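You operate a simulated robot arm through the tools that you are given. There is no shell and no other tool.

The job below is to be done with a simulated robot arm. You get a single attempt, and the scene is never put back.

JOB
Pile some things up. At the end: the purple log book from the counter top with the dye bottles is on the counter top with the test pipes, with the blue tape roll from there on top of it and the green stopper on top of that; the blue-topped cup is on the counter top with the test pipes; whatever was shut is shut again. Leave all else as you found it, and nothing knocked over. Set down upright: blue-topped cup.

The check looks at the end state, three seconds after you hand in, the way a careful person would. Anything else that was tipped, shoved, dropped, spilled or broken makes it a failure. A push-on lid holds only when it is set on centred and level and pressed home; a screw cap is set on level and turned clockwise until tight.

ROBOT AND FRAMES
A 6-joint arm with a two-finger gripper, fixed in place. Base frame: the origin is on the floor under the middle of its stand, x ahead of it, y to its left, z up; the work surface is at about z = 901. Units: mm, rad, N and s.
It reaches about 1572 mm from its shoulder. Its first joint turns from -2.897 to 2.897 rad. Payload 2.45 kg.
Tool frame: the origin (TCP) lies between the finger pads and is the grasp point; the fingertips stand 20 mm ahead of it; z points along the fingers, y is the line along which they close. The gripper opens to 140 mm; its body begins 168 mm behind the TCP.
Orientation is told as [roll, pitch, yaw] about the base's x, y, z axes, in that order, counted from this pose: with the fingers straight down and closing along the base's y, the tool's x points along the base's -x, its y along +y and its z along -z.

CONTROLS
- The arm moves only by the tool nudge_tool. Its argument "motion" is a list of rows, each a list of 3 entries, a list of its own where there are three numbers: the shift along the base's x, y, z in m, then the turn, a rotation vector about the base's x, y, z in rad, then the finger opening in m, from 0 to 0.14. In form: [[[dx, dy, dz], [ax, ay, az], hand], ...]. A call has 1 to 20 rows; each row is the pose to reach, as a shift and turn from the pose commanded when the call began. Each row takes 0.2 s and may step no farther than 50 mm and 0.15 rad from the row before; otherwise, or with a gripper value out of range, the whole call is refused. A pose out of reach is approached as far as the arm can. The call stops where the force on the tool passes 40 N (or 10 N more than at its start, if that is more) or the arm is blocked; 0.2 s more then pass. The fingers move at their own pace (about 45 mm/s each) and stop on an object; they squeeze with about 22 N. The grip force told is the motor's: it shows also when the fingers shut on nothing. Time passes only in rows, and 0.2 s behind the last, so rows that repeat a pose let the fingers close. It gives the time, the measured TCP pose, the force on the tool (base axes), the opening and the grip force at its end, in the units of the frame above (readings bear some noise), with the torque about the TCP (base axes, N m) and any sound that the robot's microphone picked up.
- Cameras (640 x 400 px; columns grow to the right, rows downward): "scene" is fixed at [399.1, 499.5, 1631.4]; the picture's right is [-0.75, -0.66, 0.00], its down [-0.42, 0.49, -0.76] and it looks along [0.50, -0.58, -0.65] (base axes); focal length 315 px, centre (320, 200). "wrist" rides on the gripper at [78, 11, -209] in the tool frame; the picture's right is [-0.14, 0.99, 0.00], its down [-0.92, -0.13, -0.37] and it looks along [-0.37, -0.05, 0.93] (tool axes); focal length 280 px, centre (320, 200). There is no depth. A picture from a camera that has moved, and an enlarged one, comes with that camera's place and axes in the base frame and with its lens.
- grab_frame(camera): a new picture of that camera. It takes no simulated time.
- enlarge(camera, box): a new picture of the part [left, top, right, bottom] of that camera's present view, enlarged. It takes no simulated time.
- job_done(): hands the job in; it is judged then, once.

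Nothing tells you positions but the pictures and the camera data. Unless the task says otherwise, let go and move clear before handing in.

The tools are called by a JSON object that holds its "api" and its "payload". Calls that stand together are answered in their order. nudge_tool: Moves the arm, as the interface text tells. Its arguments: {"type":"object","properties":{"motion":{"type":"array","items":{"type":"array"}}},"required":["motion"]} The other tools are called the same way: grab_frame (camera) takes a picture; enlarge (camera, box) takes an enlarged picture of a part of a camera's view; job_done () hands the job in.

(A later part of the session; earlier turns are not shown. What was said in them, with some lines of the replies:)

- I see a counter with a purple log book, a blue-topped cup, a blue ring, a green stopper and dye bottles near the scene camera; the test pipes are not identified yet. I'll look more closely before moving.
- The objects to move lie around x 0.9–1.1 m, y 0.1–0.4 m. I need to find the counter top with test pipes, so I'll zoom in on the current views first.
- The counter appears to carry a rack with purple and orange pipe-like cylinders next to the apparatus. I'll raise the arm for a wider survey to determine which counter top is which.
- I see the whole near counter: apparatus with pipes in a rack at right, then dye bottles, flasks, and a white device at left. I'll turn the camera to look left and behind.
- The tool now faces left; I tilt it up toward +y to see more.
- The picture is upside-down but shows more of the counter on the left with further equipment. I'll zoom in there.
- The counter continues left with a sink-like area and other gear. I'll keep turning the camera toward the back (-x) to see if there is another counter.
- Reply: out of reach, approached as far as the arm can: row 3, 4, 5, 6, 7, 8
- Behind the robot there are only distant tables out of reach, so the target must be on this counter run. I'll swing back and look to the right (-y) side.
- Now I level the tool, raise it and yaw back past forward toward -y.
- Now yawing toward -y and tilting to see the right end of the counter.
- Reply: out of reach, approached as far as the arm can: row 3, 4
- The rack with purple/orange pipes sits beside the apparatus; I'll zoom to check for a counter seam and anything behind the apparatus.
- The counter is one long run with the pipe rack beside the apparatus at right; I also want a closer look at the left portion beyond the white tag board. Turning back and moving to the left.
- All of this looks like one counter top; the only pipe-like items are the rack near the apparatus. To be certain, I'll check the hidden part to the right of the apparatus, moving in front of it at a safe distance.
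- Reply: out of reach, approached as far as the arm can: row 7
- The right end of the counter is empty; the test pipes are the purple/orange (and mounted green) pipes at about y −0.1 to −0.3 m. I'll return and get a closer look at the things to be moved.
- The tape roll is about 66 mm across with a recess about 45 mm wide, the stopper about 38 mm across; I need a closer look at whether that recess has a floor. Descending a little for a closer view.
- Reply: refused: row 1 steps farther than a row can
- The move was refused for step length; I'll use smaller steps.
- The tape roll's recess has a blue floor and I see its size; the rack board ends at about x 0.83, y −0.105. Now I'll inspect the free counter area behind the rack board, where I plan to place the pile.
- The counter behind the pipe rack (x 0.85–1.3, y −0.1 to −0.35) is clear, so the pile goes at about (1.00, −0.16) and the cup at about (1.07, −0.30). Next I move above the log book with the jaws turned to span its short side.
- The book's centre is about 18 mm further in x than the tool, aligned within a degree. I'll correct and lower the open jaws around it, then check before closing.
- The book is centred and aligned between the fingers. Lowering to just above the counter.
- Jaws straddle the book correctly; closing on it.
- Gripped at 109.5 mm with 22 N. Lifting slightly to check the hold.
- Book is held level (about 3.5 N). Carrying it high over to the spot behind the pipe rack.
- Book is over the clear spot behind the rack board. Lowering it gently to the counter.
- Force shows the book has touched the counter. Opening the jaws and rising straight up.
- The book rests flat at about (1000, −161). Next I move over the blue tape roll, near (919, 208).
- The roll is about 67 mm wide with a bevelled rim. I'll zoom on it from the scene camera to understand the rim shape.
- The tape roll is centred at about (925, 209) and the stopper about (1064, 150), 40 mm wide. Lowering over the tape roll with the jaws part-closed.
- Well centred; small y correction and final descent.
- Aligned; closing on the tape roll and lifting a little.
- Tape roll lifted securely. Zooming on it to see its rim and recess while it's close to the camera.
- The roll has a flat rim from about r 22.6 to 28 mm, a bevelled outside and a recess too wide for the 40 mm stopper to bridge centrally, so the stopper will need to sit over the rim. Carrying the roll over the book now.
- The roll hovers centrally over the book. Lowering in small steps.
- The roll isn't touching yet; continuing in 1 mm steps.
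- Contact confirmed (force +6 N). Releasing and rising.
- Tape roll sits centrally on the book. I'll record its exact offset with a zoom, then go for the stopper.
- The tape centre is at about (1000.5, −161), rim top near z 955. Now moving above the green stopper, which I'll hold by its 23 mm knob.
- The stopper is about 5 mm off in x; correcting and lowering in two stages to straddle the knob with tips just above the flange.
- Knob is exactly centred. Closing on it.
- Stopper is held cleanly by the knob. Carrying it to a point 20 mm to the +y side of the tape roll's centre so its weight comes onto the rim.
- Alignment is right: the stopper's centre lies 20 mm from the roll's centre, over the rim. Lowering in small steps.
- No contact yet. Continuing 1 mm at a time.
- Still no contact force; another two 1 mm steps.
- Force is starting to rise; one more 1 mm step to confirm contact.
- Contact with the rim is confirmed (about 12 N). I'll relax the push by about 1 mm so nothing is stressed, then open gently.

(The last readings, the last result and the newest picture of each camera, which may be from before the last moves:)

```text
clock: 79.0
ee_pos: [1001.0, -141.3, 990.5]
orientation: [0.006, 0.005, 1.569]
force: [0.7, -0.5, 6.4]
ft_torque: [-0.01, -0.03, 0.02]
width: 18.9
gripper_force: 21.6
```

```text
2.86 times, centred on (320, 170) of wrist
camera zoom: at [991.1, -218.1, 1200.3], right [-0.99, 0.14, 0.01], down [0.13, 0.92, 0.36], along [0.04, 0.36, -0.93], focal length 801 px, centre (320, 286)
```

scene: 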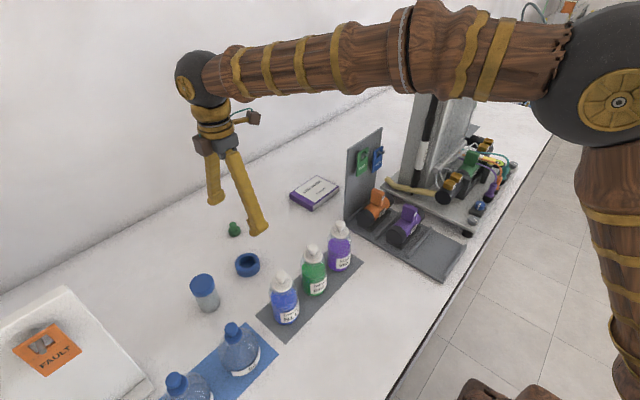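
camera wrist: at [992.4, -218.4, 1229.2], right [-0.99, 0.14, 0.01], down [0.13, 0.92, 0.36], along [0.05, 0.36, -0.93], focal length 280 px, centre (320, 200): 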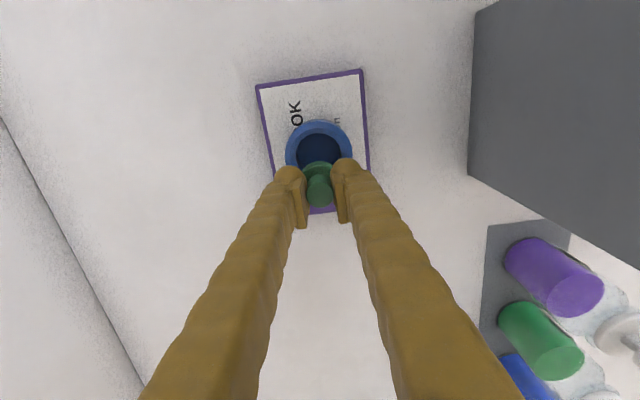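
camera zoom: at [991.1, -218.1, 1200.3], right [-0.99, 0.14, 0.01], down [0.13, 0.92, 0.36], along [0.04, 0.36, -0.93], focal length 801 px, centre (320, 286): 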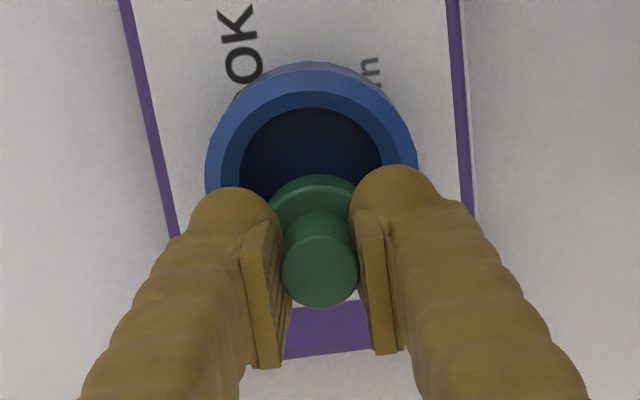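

The roll is level again. Easing another 0.5 mm and opening the jaws.

{"api": "nudge_tool", "payload": {"motion": [[[0, 0, 0.0005], [0, 0, 0], 0.01], [[0, 0, 0.0005], [0, 0, 0], 0.018], [[0, 0, 0.0005], [0, 0, 0], 0.022], [[0, 0, 0.0005], [0, 0, 0], 0.026], [[0, 0, 0.0005], [0, 0, 0], 0.032], [[0, 0, 0.0005], [0, 0, 0], 0.04], [[0, 0, 0.0005], [0, 0, 0], 0.05], [[0, 0, 0.0005], [0, 0, 0], 0.06], [[0, 0, 0.0005], [0, 0, 0], 0.06]]}}

{"api": "enlarge", "payload": {"camera": "wrist", "box": [240, 80, 400, 240]}}

{"api": "enlarge", "payload": {"camera": "scene", "box": [290, 150, 350, 210]}}

```text
clock: 81.0
ee_pos: [999.3, -140.7, 989.9]
orientation: [0.006, 0.005, 1.571]
force: [0.2, 0.4, 0.9]
ft_torque: [0.01, 0.0, 0.0]
width: 60.1
gripper_force: 0.1
```

```text
2.50 times, centred on (320, 160) of wrist
camera zoom: at [991.0, -217.9, 1200.8], right [-0.99, 0.14, 0.01], down [0.13, 0.92, 0.36], along [0.04, 0.36, -0.93], focal length 701 px, centre (320, 300)
```

zoom: 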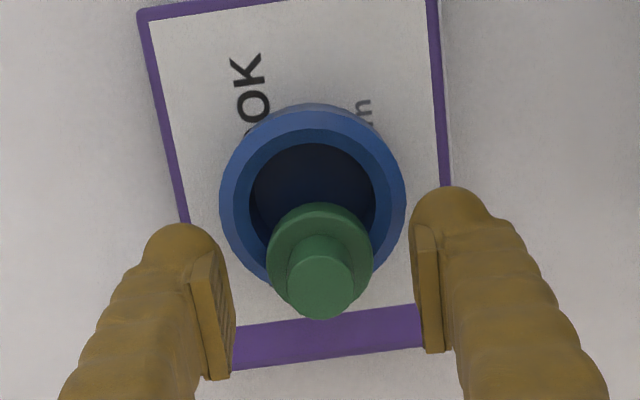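

```text
6.67 times, centred on (320, 180) of scene
camera zoom: at [399.1, 499.5, 1631.4], right [-0.75, -0.66, 0.0], down [-0.42, 0.49, -0.76], along [0.5, -0.58, -0.65], focal length 2100 px, centre (320, 333)
```

zoom: 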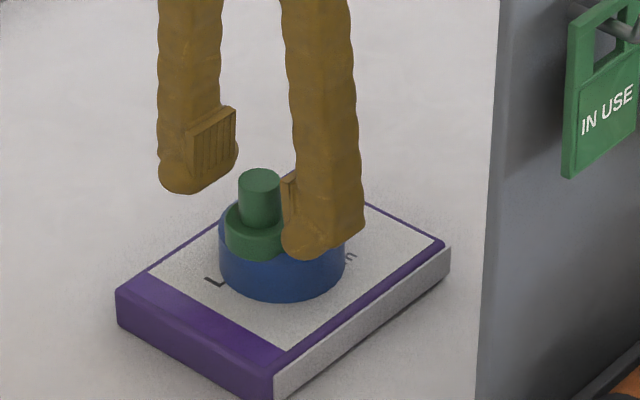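

The stopper stands upright on the roll's rim. Rising straight up slowly, then checking again.

{"api": "nudge_tool", "payload": {"motion": [[[0, 0, 0.015], [0, 0, 0], 0.06], [[0, 0, 0.04], [0, 0, 0], 0.06], [[0, 0, 0.08], [0, 0, 0], 0.06], [[0, 0, 0.12], [0, 0, 0], 0.08], [[0, 0, 0.15], [0, 0, 0], 0.1]]}}

{"api": "enlarge", "payload": {"camera": "wrist", "box": [260, 80, 380, 200]}}

{"api": "enlarge", "payload": {"camera": "scene", "box": [280, 150, 360, 220]}}

```text
clock: 82.2
ee_pos: [999.4, -141.3, 1140.6]
orientation: [0.007, 0.005, 1.571]
force: [-1.2, -0.9, -0.1]
ft_torque: [-0.01, 0.01, -0.01]
width: 99.8
gripper_force: 0.0
```

```text
3.33 times, centred on (320, 140) of wrist
camera zoom: at [990.9, -218.0, 1350.6], right [-0.99, 0.14, 0.01], down [0.13, 0.92, 0.36], along [0.04, 0.36, -0.93], focal length 935 px, centre (320, 400)
```

zoom: 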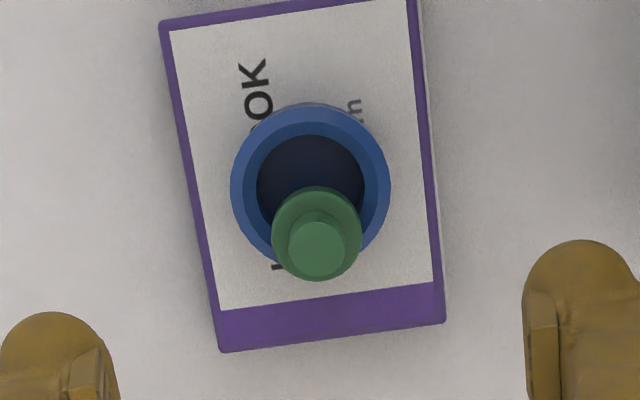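

```text
5.71 times, centred on (320, 185) of scene
camera zoom: at [399.1, 499.5, 1631.4], right [-0.75, -0.66, 0.0], down [-0.42, 0.49, -0.76], along [0.5, -0.58, -0.65], focal length 1800 px, centre (320, 286)
```

zoom: 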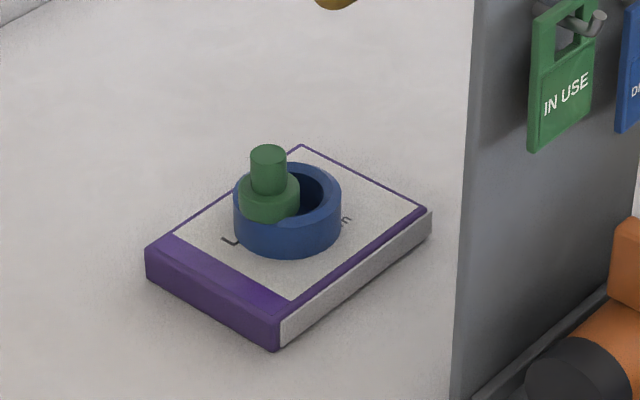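

The pile is stable: book, tape roll, stopper. Now I go for the blue-topped cup, around (900, 351), body about 55 mm across with a lid from about z 974 to 998.

{"api": "nudge_tool", "payload": {"motion": [[[-0.009, 0.0447, 0], [0, 0, 0], 0.11], [[-0.018, 0.0894, 0], [0, 0, 0], 0.11], [[-0.027, 0.1341, 0], [0, 0, 0], 0.11], [[-0.036, 0.1788, 0], [0, 0, 0], 0.11], [[-0.045, 0.2235, 0], [0, 0, 0], 0.11], [[-0.054, 0.2682, 0], [0, 0, 0], 0.11], [[-0.063, 0.3129, 0], [0, 0, 0], 0.11], [[-0.072, 0.3576, 0], [0, 0, 0], 0.11], [[-0.081, 0.4023, 0], [0, 0, 0], 0.11], [[-0.09, 0.447, 0], [0, 0, 0], 0.11], [[-0.099, 0.492, 0], [0, 0, 0], 0.11]]}}

{"api": "grab_frame", "payload": {"camera": "wrist"}}

{"api": "enlarge", "payload": {"camera": "wrist", "box": [260, 80, 400, 220]}}

{"api": "grab_frame", "payload": {"camera": "scene"}}

```text
clock: 84.6
ee_pos: [900.3, 351.5, 1140.3]
orientation: [0.007, 0.005, 1.57]
force: [1.0, -0.9, -0.7]
ft_torque: [0.02, 0.04, 0.03]
width: 110.0
gripper_force: 0.0
```

```text
taken
camera wrist: at [891.7, 274.5, 1350.1], right [-0.99, 0.14, 0.01], down [0.13, 0.92, 0.36], along [0.04, 0.36, -0.93], focal length 280 px, centre (320, 200)
```

wrist: 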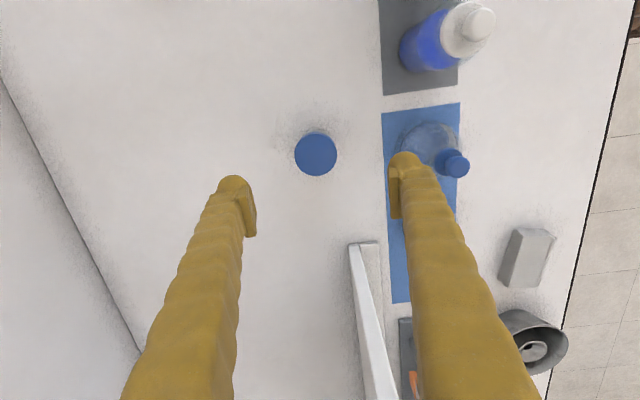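

```text
2.86 times, centred on (330, 150) of wrist
camera zoom: at [891.7, 274.5, 1350.1], right [-0.99, 0.14, 0.01], down [0.13, 0.92, 0.36], along [0.04, 0.36, -0.93], focal length 801 px, centre (291, 343)
```

zoom: 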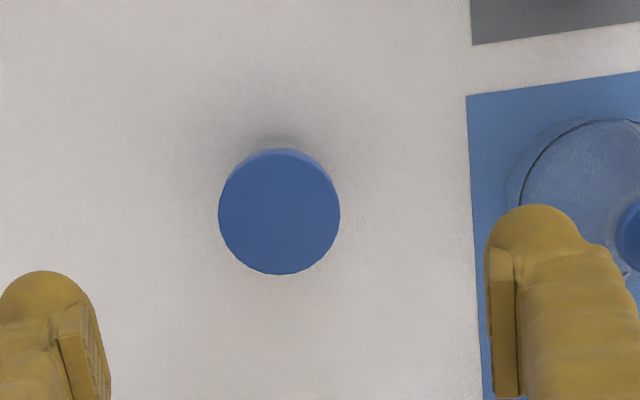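

```text
taken
```

scene: 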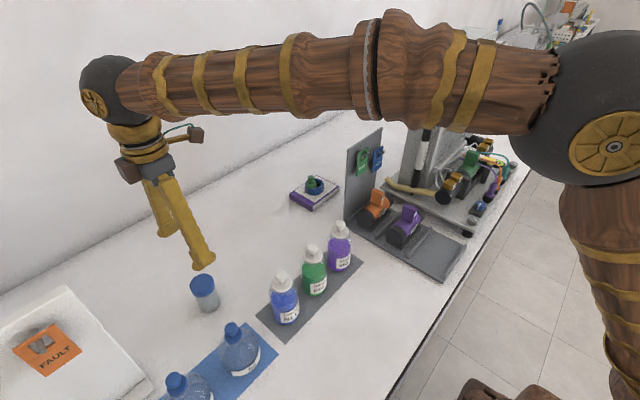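

Lid centre is about 5 mm further in x. Correcting and lowering to just above the lid for a finer check.

{"api": "nudge_tool", "payload": {"motion": [[[0.005, -0.002, -0.04], [0, 0, 0], 0.11], [[0.005, -0.002, -0.08], [0, 0, 0], 0.11], [[0.005, -0.002, -0.095], [0, 0, 0], 0.11]]}}

{"api": "enlarge", "payload": {"camera": "wrist", "box": [220, 80, 420, 260]}}

{"api": "enlarge", "payload": {"camera": "scene", "box": [140, 220, 280, 330]}}

```text
clock: 85.4
ee_pos: [905.6, 349.8, 1044.1]
orientation: [0.006, 0.003, 1.572]
force: [-0.3, -0.1, -0.5]
ft_torque: [-0.01, 0.01, 0.0]
width: 110.0
gripper_force: 0.0
```

```text
2.22 times, centred on (320, 170) of wrist
camera zoom: at [896.9, 272.8, 1255.7], right [-0.99, 0.14, 0.01], down [0.13, 0.92, 0.36], along [0.05, 0.36, -0.93], focal length 623 px, centre (320, 267)
```

zoom: 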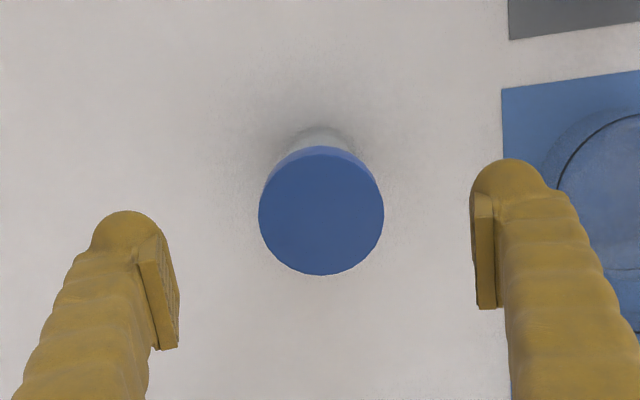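

```text
3.64 times, centred on (210, 275) of scene
camera zoom: at [399.1, 499.5, 1631.4], right [-0.75, -0.66, 0.0], down [-0.42, 0.49, -0.76], along [0.5, -0.58, -0.65], focal length 1146 px, centre (720, -73)
```

zoom: 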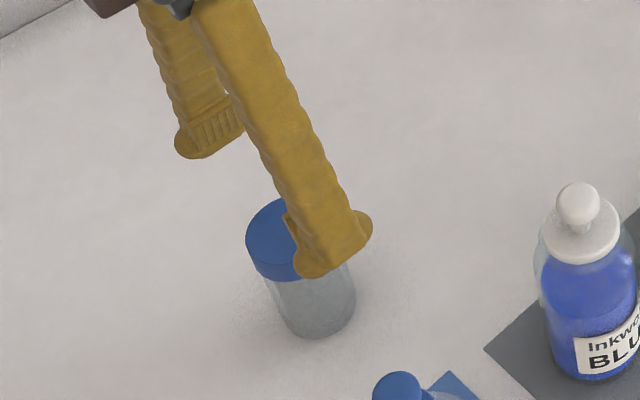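

The cup is centred; lid top is near z 991 and about 55 mm across. Lowering so the pads meet the body below the lid.

{"api": "nudge_tool", "payload": {"motion": [[[0, -0.001, -0.03], [0, 0, 0], 0.11], [[0, -0.001, -0.06], [0, 0, 0], 0.11], [[0, -0.001, -0.09], [0, 0, 0], 0.11], [[0, -0.001, -0.111], [0, 0, 0], 0.11]]}}

{"api": "grab_frame", "payload": {"camera": "wrist"}}

{"api": "enlarge", "payload": {"camera": "scene", "box": [140, 220, 280, 330]}}

```text
clock: 86.4
ee_pos: [905.8, 347.3, 935.9]
orientation: [0.006, 0.006, 1.571]
force: [0.7, 0.5, 0.7]
ft_torque: [-0.05, -0.03, 0.02]
width: 110.1
gripper_force: 0.0
```

```text
taken
camera wrist: at [896.8, 270.7, 1145.4], right [-0.99, 0.14, 0.01], down [0.13, 0.92, 0.36], along [0.04, 0.36, -0.93], focal length 280 px, centre (320, 200)
```

wrist: 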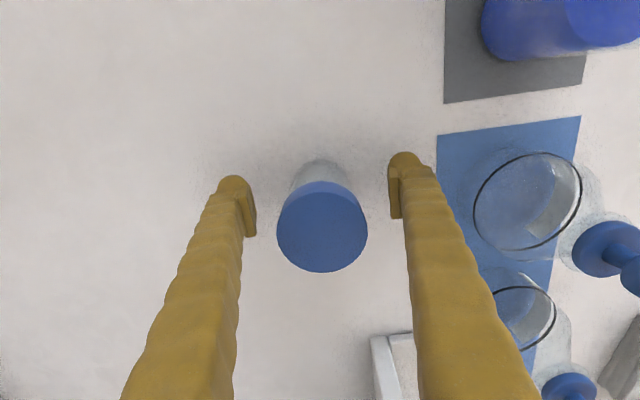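

```text
3.64 times, centred on (210, 275) of scene
camera zoom: at [399.1, 499.5, 1631.4], right [-0.75, -0.66, 0.0], down [-0.42, 0.49, -0.76], along [0.5, -0.58, -0.65], focal length 1146 px, centre (720, -73)
```

zoom: 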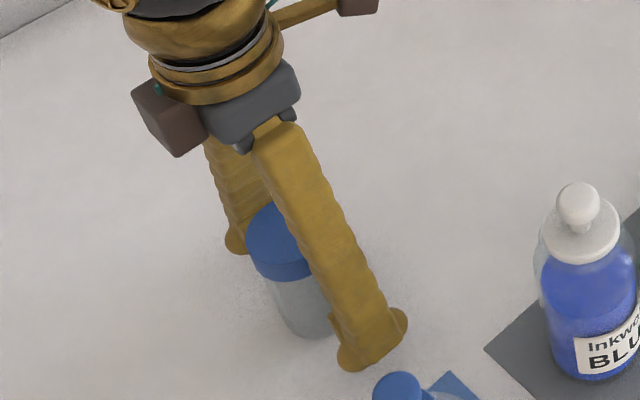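

The fingers straddle the body with the lid clear above the pads. Closing on the body.

{"api": "nudge_tool", "payload": {"motion": [[[0, 0, 0], [0, 0, 0], 0.09], [[0, 0, 0], [0, 0, 0], 0.07], [[0, 0, 0], [0, 0, 0], 0.055], [[0, 0, 0], [0, 0, 0], 0.035], [[0, 0, 0], [0, 0, 0], 0.035], [[0, 0, 0], [0, 0, 0], 0.035]]}}

{"api": "grab_frame", "payload": {"camera": "wrist"}}

{"api": "enlarge", "payload": {"camera": "scene", "box": [140, 220, 280, 330]}}

```text
clock: 87.8
ee_pos: [906.6, 348.0, 935.0]
orientation: [0.008, 0.005, 1.571]
force: [-0.7, -0.2, -0.4]
ft_torque: [-0.01, -0.02, 0.02]
width: 52.1
gripper_force: 22.2
```

```text
taken
camera wrist: at [896.8, 270.7, 1145.5], right [-0.99, 0.14, 0.01], down [0.13, 0.92, 0.36], along [0.04, 0.36, -0.93], focal length 280 px, centre (320, 200)
```

wrist: 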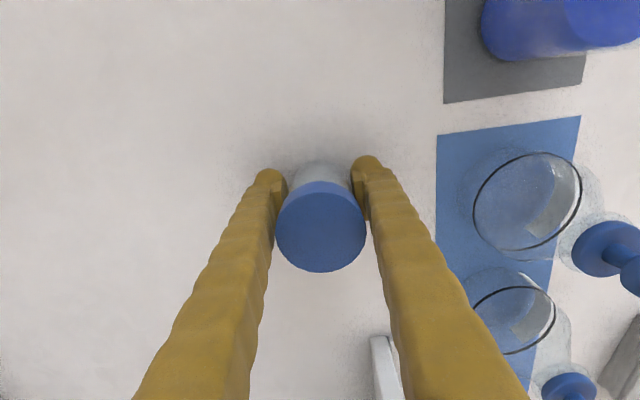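

```text
3.64 times, centred on (210, 275) of scene
camera zoom: at [399.1, 499.5, 1631.4], right [-0.75, -0.66, 0.0], down [-0.42, 0.49, -0.76], along [0.5, -0.58, -0.65], focal length 1146 px, centre (720, -73)
```

zoom: 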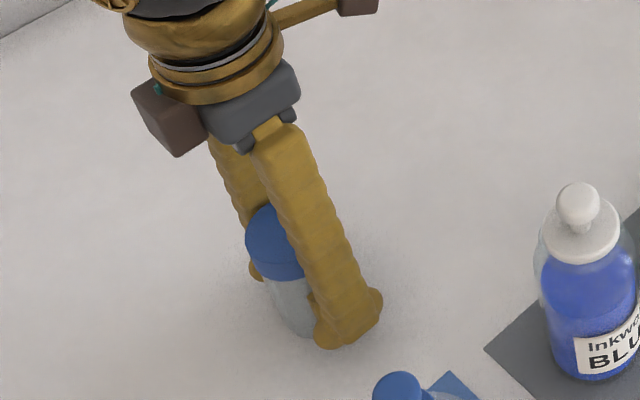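

Body gripped at 52 mm. Lifting gently and checking the lid stays seated.

{"api": "nudge_tool", "payload": {"motion": [[[0, 0, 0.008], [0, 0, 0], 0.035], [[0, 0, 0.025], [0, 0, 0], 0.035], [[0, 0, 0.05], [0, 0, 0], 0.035], [[0, 0, 0.08], [0, 0, 0], 0.035], [[0, 0, 0.11], [0, 0, 0], 0.035], [[0, 0, 0.15], [0, 0, 0], 0.035]]}}

{"api": "grab_frame", "payload": {"camera": "wrist"}}

{"api": "enlarge", "payload": {"camera": "scene", "box": [120, 150, 280, 290]}}

```text
clock: 89.2
ee_pos: [904.3, 349.2, 1085.2]
orientation: [0.007, 0.006, 1.571]
force: [-0.2, 0.7, -1.7]
ft_torque: [-0.02, 0.04, -0.02]
width: 51.6
gripper_force: 21.5
```

```text
taken
camera wrist: at [896.6, 271.7, 1294.9], right [-0.99, 0.14, 0.01], down [0.13, 0.92, 0.36], along [0.04, 0.36, -0.93], focal length 280 px, centre (320, 200)
```

wrist: 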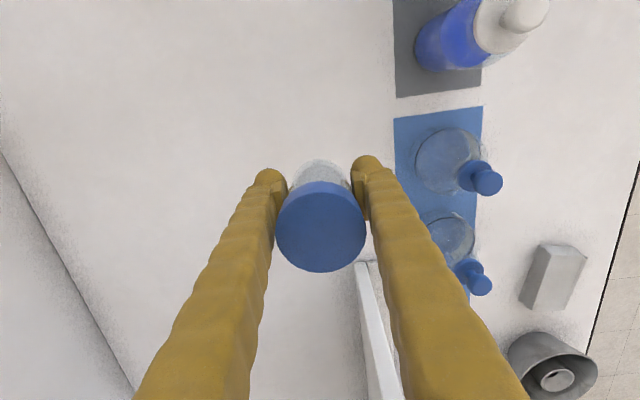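

```text
2.86 times, centred on (200, 220) of scene
camera zoom: at [399.1, 499.5, 1631.4], right [-0.75, -0.66, 0.0], down [-0.42, 0.49, -0.76], along [0.5, -0.58, -0.65], focal length 900 px, centre (663, 143)
```

zoom: 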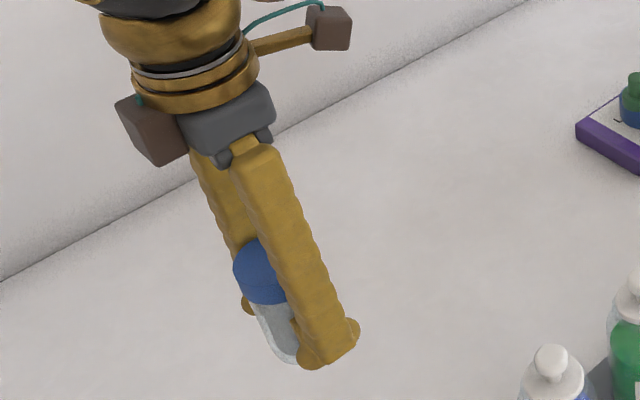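

Cup is held upright with the lid seated. Carrying it around the pile on the far side toward (1085, −290), high enough to clear everything.

{"api": "nudge_tool", "payload": {"motion": [[[0.019, -0.034, 0.005], [0, 0, 0], 0.035], [[0.038, -0.068, 0.01], [0, 0, 0], 0.035], [[0.057, -0.102, 0.015], [0, 0, 0], 0.035], [[0.076, -0.136, 0.02], [0, 0, 0], 0.035], [[0.095, -0.17, 0.02], [0, 0, 0], 0.035], [[0.114, -0.204, 0.02], [0, 0, 0], 0.035], [[0.133, -0.238, 0.02], [0, 0, 0], 0.035], [[0.152, -0.272, 0.02], [0, 0, 0], 0.035], [[0.171, -0.306, 0.02], [0, 0, 0], 0.035], [[0.19, -0.34, 0.02], [0, 0, 0], 0.035], [[0.19, -0.377, 0.02], [0, 0, 0], 0.035], [[0.19, -0.414, 0.02], [0, 0, 0], 0.035], [[0.19, -0.451, 0.02], [0, 0, 0], 0.035], [[0.19, -0.488, 0.02], [0, 0, 0], 0.035]]}}

{"api": "grab_frame", "payload": {"camera": "scene"}}

{"api": "grab_frame", "payload": {"camera": "wrist"}}

```text
clock: 92.2
ee_pos: [1096.0, -140.5, 1106.5]
orientation: [0.006, 0.006, 1.569]
force: [0.5, -0.2, -1.1]
ft_torque: [-0.07, -0.03, 0.02]
width: 51.5
gripper_force: 21.8
```

```text
taken
```

scene: 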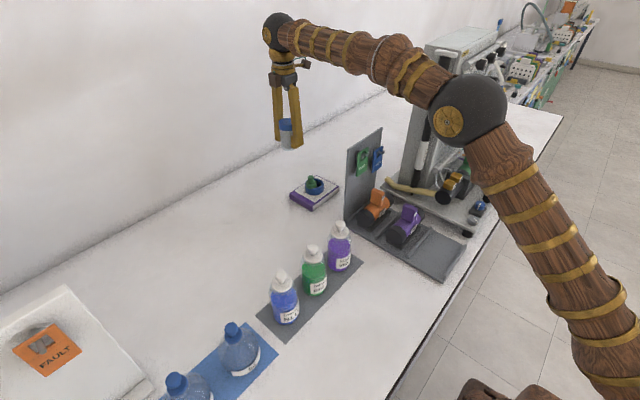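

```text
taken
camera wrist: at [1086.9, -217.1, 1316.6], right [-0.99, 0.14, 0.01], down [0.13, 0.92, 0.36], along [0.04, 0.36, -0.93], focal length 280 px, centre (320, 200)
```

wrist: 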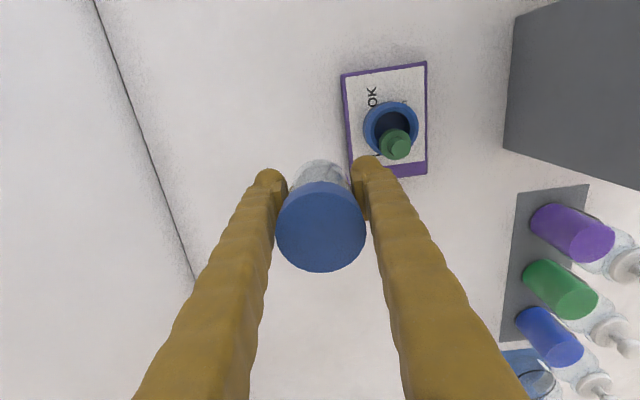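

The route is clear: forearm stays well above the tag board and away from the rig. Moving to the drop point and starting the descent.

{"api": "nudge_tool", "payload": {"motion": [[[-0.003, -0.0375, 0], [0, 0, 0], 0.035], [[-0.006, -0.075, 0], [0, 0, 0], 0.035], [[-0.009, -0.1125, 0], [0, 0, 0], 0.035], [[-0.011, -0.15, 0], [0, 0, 0], 0.035], [[-0.011, -0.15, -0.04], [0, 0, 0], 0.035], [[-0.011, -0.15, -0.07], [0, 0, 0], 0.035]]}}

{"api": "grab_frame", "payload": {"camera": "scene"}}

{"api": "grab_frame", "payload": {"camera": "wrist"}}

```text
clock: 93.6
ee_pos: [1084.8, -290.0, 1034.5]
orientation: [0.005, 0.005, 1.571]
force: [-1.0, -0.1, -1.5]
ft_torque: [-0.02, 0.0, 0.01]
width: 51.7
gripper_force: 22.0
```

```text
taken
```

scene: 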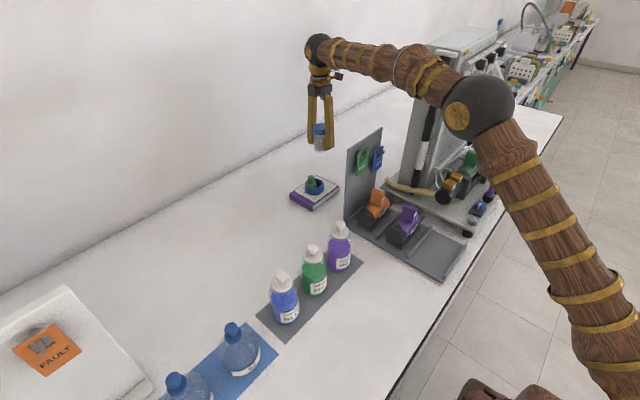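

```text
taken
camera wrist: at [1075.5, -366.9, 1244.6], right [-0.99, 0.14, 0.0], down [0.13, 0.92, 0.36], along [0.05, 0.36, -0.93], focal length 280 px, centre (320, 200)
```

wrist: 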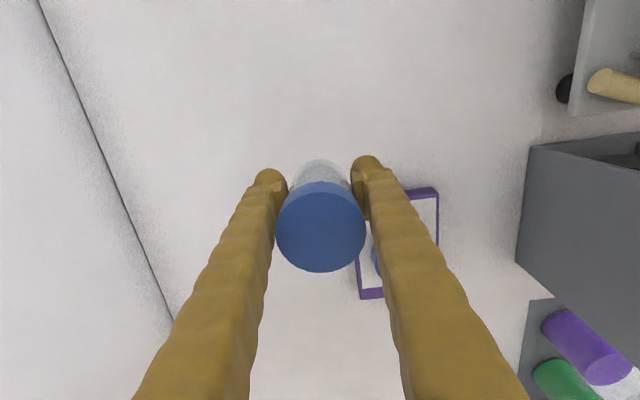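

Area below is clear. Lowering the cup to near the counter.

{"api": "nudge_tool", "payload": {"motion": [[[0, 0, -0.03], [0, 0, 0], 0.035], [[0, 0, -0.06], [0, 0, 0], 0.035], [[0, 0, -0.08], [0, 0, 0], 0.035], [[0, 0, -0.09], [0, 0, 0], 0.035], [[0, 0, -0.095], [0, 0, 0], 0.035]]}}

{"api": "enlarge", "payload": {"camera": "scene", "box": [270, 90, 390, 220]}}

```text
clock: 94.8
ee_pos: [1085.2, -290.4, 939.8]
orientation: [0.005, 0.005, 1.57]
force: [1.1, 0.1, -1.6]
ft_torque: [0.04, 0.0, 0.01]
width: 51.3
gripper_force: 22.3
```

```text
3.08 times, centred on (330, 155) of scene
camera zoom: at [399.1, 499.5, 1631.4], right [-0.75, -0.66, 0.0], down [-0.42, 0.49, -0.76], along [0.5, -0.58, -0.65], focal length 969 px, centre (289, 338)
```

zoom: 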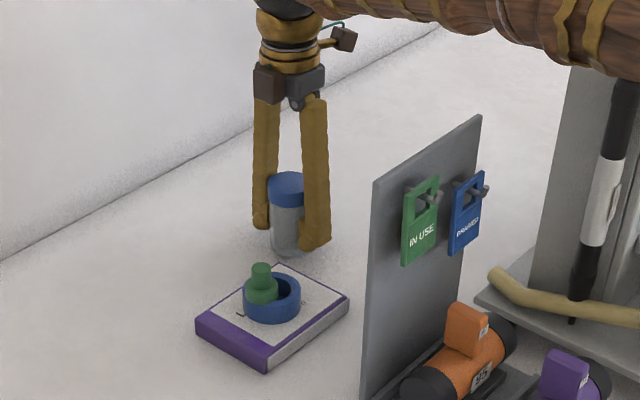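

{"api": "nudge_tool", "payload": {"motion": [[[0, 0, -0.001], [0, 0, 0], 0.035], [[0, 0, -0.002], [0, 0, 0], 0.035], [[0, 0, -0.003], [0, 0, 0], 0.035], [[0, 0, -0.003], [0, 0, 0], 0.035]]}}

```text
clock: 95.8
ee_pos: [1084.6, -289.0, 936.9]
orientation: [0.007, 0.006, 1.572]
force: [0.6, 0.2, -1.3]
ft_torque: [-0.02, -0.03, 0.01]
width: 51.6
gripper_force: 22.1
```

The cup is about 1–2 mm above the counter. Stepping down further until contact.

{"api": "nudge_tool", "payload": {"motion": [[[0, 0, -0.001], [0, 0, 0], 0.035], [[0, 0, -0.002], [0, 0, 0], 0.035], [[0, 0, -0.002], [0, 0, 0], 0.035]]}}

```text
clock: 96.6
ee_pos: [1085.2, -290.6, 935.8]
orientation: [0.005, 0.005, 1.572]
force: [-1.2, 1.0, 3.6]
ft_torque: [0.06, -0.08, 0.04]
width: 51.7
gripper_force: 21.5
```

Contact reached (force turned to +3.6 N). Opening the jaws evenly.

{"api": "nudge_tool", "payload": {"motion": [[[0, 0, 0], [0, 0, 0], 0.05], [[0, 0, 0], [0, 0, 0], 0.056], [[0, 0, 0], [0, 0, 0], 0.065], [[0, 0, 0], [0, 0, 0], 0.08], [[0, 0, 0], [0, 0, 0], 0.1], [[0, 0, 0], [0, 0, 0], 0.11], [[0, 0, 0], [0, 0, 0], 0.11]]}}

{"api": "grab_frame", "payload": {"camera": "wrist"}}

{"api": "enlarge", "payload": {"camera": "scene", "box": [270, 90, 390, 220]}}

```text
clock: 98.2
ee_pos: [1084.9, -290.4, 935.7]
orientation: [0.007, 0.005, 1.572]
force: [-0.4, -0.6, -0.1]
ft_torque: [-0.02, 0.01, 0.02]
width: 110.3
gripper_force: 0.0
```

```text
taken
camera wrist: at [1076.2, -367.1, 1145.1], right [-0.99, 0.14, 0.01], down [0.13, 0.92, 0.36], along [0.04, 0.36, -0.93], focal length 280 px, centre (320, 200)
```

wrist: 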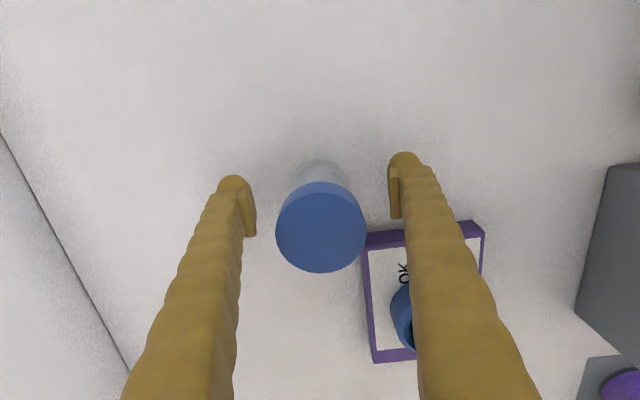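

```text
3.08 times, centred on (330, 155) of scene
camera zoom: at [399.1, 499.5, 1631.4], right [-0.75, -0.66, 0.0], down [-0.42, 0.49, -0.76], along [0.5, -0.58, -0.65], focal length 969 px, centre (289, 338)
```

zoom: 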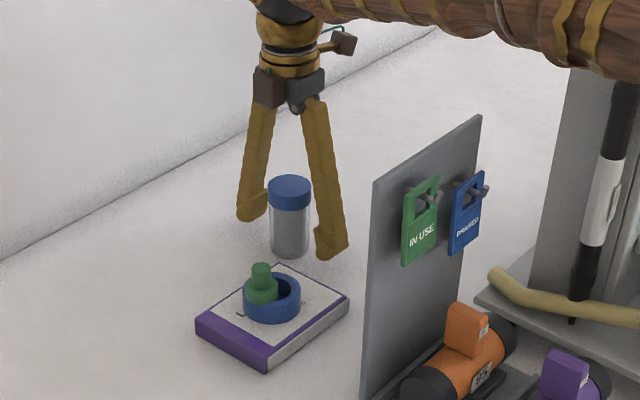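

The cup stands upright, clear of the pile. Rising straight up and moving well clear.

{"api": "nudge_tool", "payload": {"motion": [[[0, 0, 0.03], [0, 0, 0], 0.11], [[0, 0, 0.07], [0, 0, 0], 0.11], [[0, 0, 0.11], [0, 0, 0], 0.11], [[0, 0, 0.155], [0, 0, 0], 0.11], [[0, 0, 0.2], [0, 0, 0], 0.11], [[-0.03, 0.02, 0.23], [0, 0, 0], 0.11], [[-0.06, 0.05, 0.25], [0, 0, 0], 0.11], [[-0.09, 0.085, 0.26], [0, 0, 0], 0.11], [[-0.12, 0.12, 0.27], [0, 0, 0], 0.11], [[-0.15, 0.155, 0.28], [0, 0, 0], 0.11], [[-0.18, 0.19, 0.29], [0, 0, 0], 0.11], [[-0.21, 0.225, 0.3], [0, 0, 0], 0.11]]}}

{"api": "grab_frame", "payload": {"camera": "scene"}}

{"api": "grab_frame", "payload": {"camera": "wrist"}}

{"api": "enlarge", "payload": {"camera": "scene", "box": [280, 110, 380, 220]}}

```text
clock: 100.8
ee_pos: [875.1, -65.3, 1234.2]
orientation: [0.007, 0.005, 1.571]
force: [0.0, -0.4, 0.4]
ft_torque: [-0.03, 0.12, 0.0]
width: 110.0
gripper_force: 0.0
```

```text
taken
```

scene: 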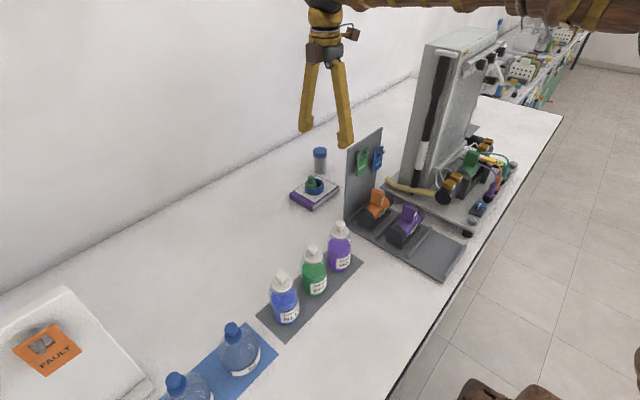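

```text
taken
camera wrist: at [865.6, -141.2, 1444.1], right [-0.99, 0.14, 0.01], down [0.13, 0.92, 0.36], along [0.04, 0.36, -0.93], focal length 280 px, centre (320, 200)
```

wrist: 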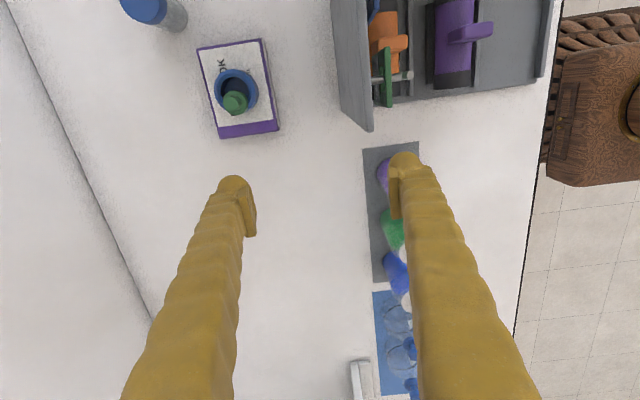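

```text
3.64 times, centred on (330, 165) of scene
camera zoom: at [399.1, 499.5, 1631.4], right [-0.75, -0.66, 0.0], down [-0.42, 0.49, -0.76], along [0.5, -0.58, -0.65], focal length 1146 px, centre (284, 327)
```

zoom: 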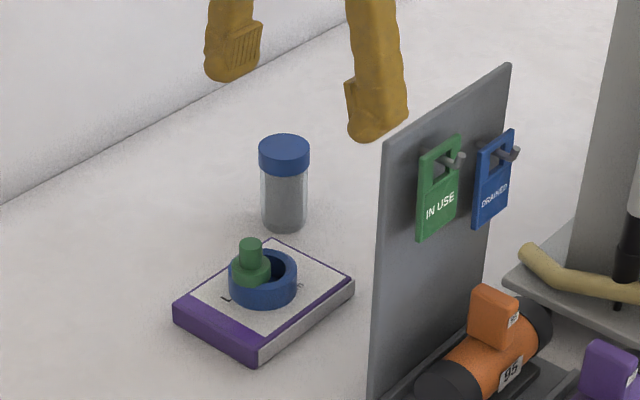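

Everything looks right. Before handing in, I'll check carefully for any seam that separates the "dye bottles" counter from the "test pipes" counter, to be sure the pile lies on the correct one.

{"api": "enlarge", "payload": {"camera": "wrist", "box": [180, 80, 560, 320]}}

{"api": "enlarge", "payload": {"camera": "scene", "box": [300, 200, 480, 360]}}

{"api": "enlarge", "payload": {"camera": "scene", "box": [160, 120, 340, 260]}}

```text
1.67 times, centred on (370, 200) of wrist
camera zoom: at [865.6, -141.2, 1444.1], right [-0.99, 0.14, 0.01], down [0.13, 0.92, 0.36], along [0.04, 0.36, -0.93], focal length 467 px, centre (237, 200)
```

zoom: 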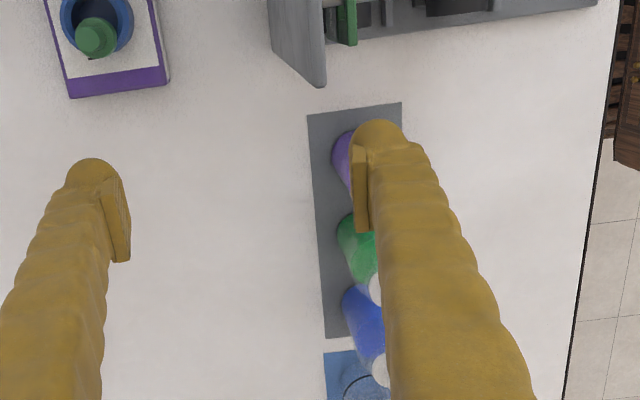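

```text
2.50 times, centred on (390, 280) of scene
camera zoom: at [399.1, 499.5, 1631.4], right [-0.75, -0.66, 0.0], down [-0.42, 0.49, -0.76], along [0.5, -0.58, -0.65], focal length 788 px, centre (145, 0)
```

zoom: 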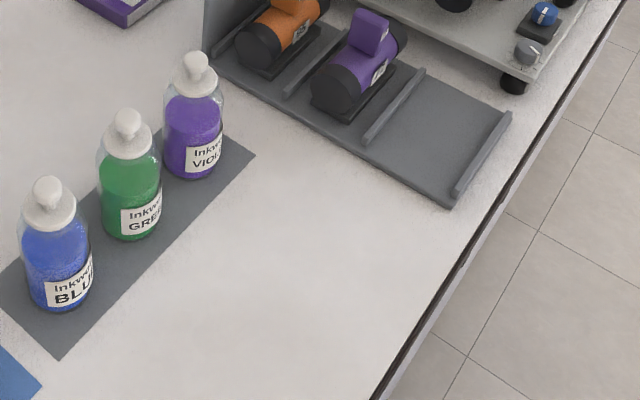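

```text
2.86 times, centred on (250, 190) of scene
camera zoom: at [399.1, 499.5, 1631.4], right [-0.75, -0.66, 0.0], down [-0.42, 0.49, -0.76], along [0.5, -0.58, -0.65], focal length 900 px, centre (520, 229)
```

zoom: 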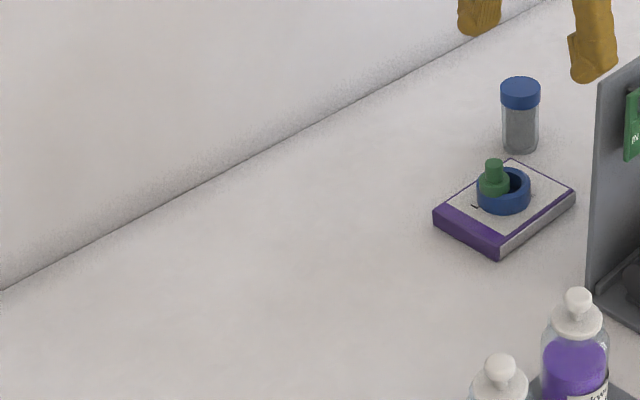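

There is no seam; the run is continuous and the pile is right behind the pipe rack. To rule out other "test pipes", I'll look at the left-hand equipment more closely from above.

{"api": "nudge_tool", "payload": {"motion": [[[-0.0135, 0.0396, 0.0128], [0, 0, 0], 0.11], [[-0.027, 0.0792, 0.0256], [0, 0, 0], 0.11], [[-0.0405, 0.1188, 0.0384], [0, 0, 0], 0.11], [[-0.054, 0.1584, 0.0512], [0, 0, 0], 0.11], [[-0.0675, 0.198, 0.064], [0, 0, 0], 0.11], [[-0.081, 0.2376, 0.0768], [0, 0, 0], 0.11], [[-0.0945, 0.2772, 0.0896], [0, 0, 0], 0.11], [[-0.108, 0.3168, 0.1024], [0, 0, 0], 0.11], [[-0.1215, 0.3564, 0.1152], [0, 0, 0], 0.11], [[-0.135, 0.396, 0.128], [0, 0, 0], 0.11], [[-0.1485, 0.4356, 0.1408], [0, 0, 0], 0.11], [[-0.162, 0.4752, 0.1536], [0, 0, 0], 0.11], [[-0.175, 0.515, 0.166], [0, 0, 0], 0.11]]}}

{"api": "grab_frame", "payload": {"camera": "wrist"}}

{"api": "enlarge", "payload": {"camera": "wrist", "box": [220, 150, 420, 400]}}

{"api": "enlarge", "payload": {"camera": "wrist", "box": [400, 100, 640, 400]}}

```text
clock: 103.6
ee_pos: [698.0, 451.2, 1401.1]
orientation: [0.006, 0.004, 1.57]
force: [-0.1, -0.1, 0.6]
ft_torque: [0.03, -0.06, 0.02]
width: 110.0
gripper_force: 0.0
```

```text
taken
camera wrist: at [690.1, 373.4, 1611.0], right [-0.99, 0.14, 0.01], down [0.13, 0.92, 0.36], along [0.05, 0.36, -0.93], focal length 280 px, centre (320, 200)
```

wrist: 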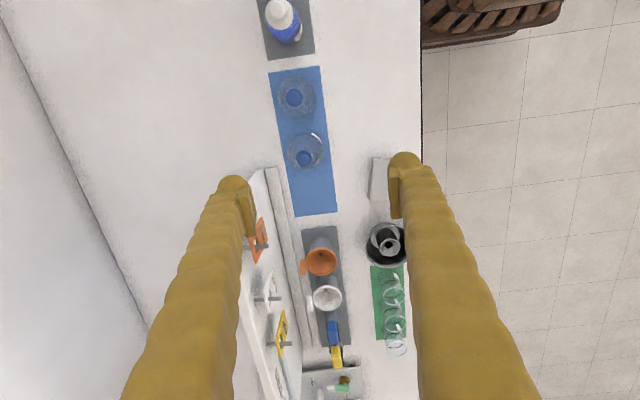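

```text
1.60 times, centred on (320, 275) of wrist
camera zoom: at [690.1, 373.4, 1611.0], right [-0.99, 0.14, 0.01], down [0.13, 0.92, 0.36], along [0.05, 0.36, -0.93], focal length 449 px, centre (320, 80)
```

zoom: 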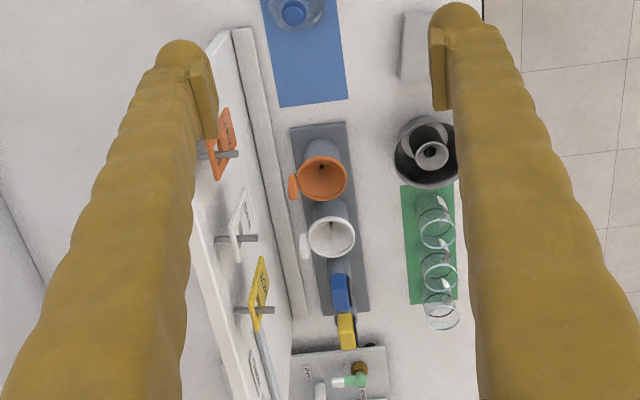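

```text
1.33 times, centred on (520, 250) of wrist
camera zoom: at [690.1, 373.4, 1611.0], right [-0.99, 0.14, 0.01], down [0.13, 0.92, 0.36], along [0.05, 0.36, -0.93], focal length 374 px, centre (53, 133)
```

zoom: 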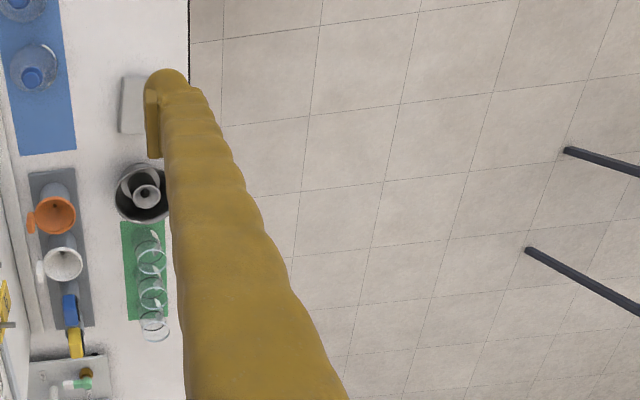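

The left side only has jugs, beakers and a drain unit — no pipes — so the rack by the rig is the right place. One last check of the pile and surroundings before handing in.

{"api": "enlarge", "payload": {"camera": "scene", "box": [280, 120, 380, 220]}}

{"api": "grab_frame", "payload": {"camera": "scene"}}

```text
4.00 times, centred on (330, 170) of scene
camera zoom: at [399.1, 499.5, 1631.4], right [-0.75, -0.66, 0.0], down [-0.42, 0.49, -0.76], along [0.5, -0.58, -0.65], focal length 1260 px, centre (280, 320)
```

zoom: 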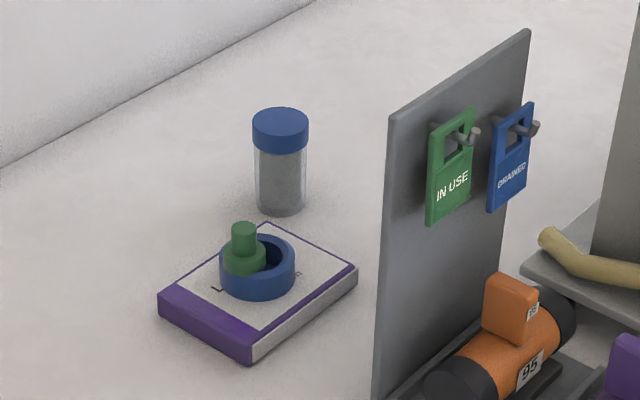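

```text
taken
```

scene: 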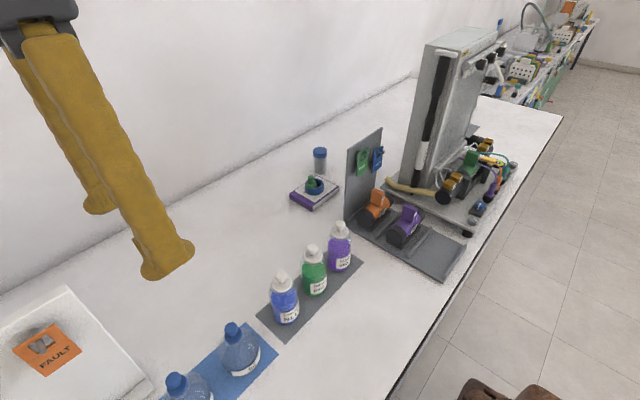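

The book, tape roll and stopper are stacked and steady behind the pipe rack. The cup stands upright beside them with its lid on, and everything else looks as I found it. The gripper is empty and clear, so I'm handing in.

{"api": "job_done", "payload": {}}

```text
The job is handed in.
```

The pile is built and handed in. I don't have the check's result.

- **Pile:** the purple log book lies flat on the counter just behind the pipe rack. The blue tape roll is centred on it, and the green stopper stands upright on the roll.
- **Stopper position:** the roll's recess is slightly wider than the stopper, so centred it would have dropped in. I set it about 20 mm off centre, resting on the rim, and it was steady in the last picture.
- **Cup:** the blue-topped cup stands upright beside the pile, about 13 cm to its right, with its lid still on.
- **Which counter:** I saw no seam between the dye bottles and the pipe rack; it looks like one continuous counter. I took "the counter top with the test pipes" to mean the part by the rack with the purple and orange pipes. I found no other pipes within reach.
- **Everything else:** I opened nothing. In the last scene view everything else stood as it did at the start, and the gripper was empty and clear.
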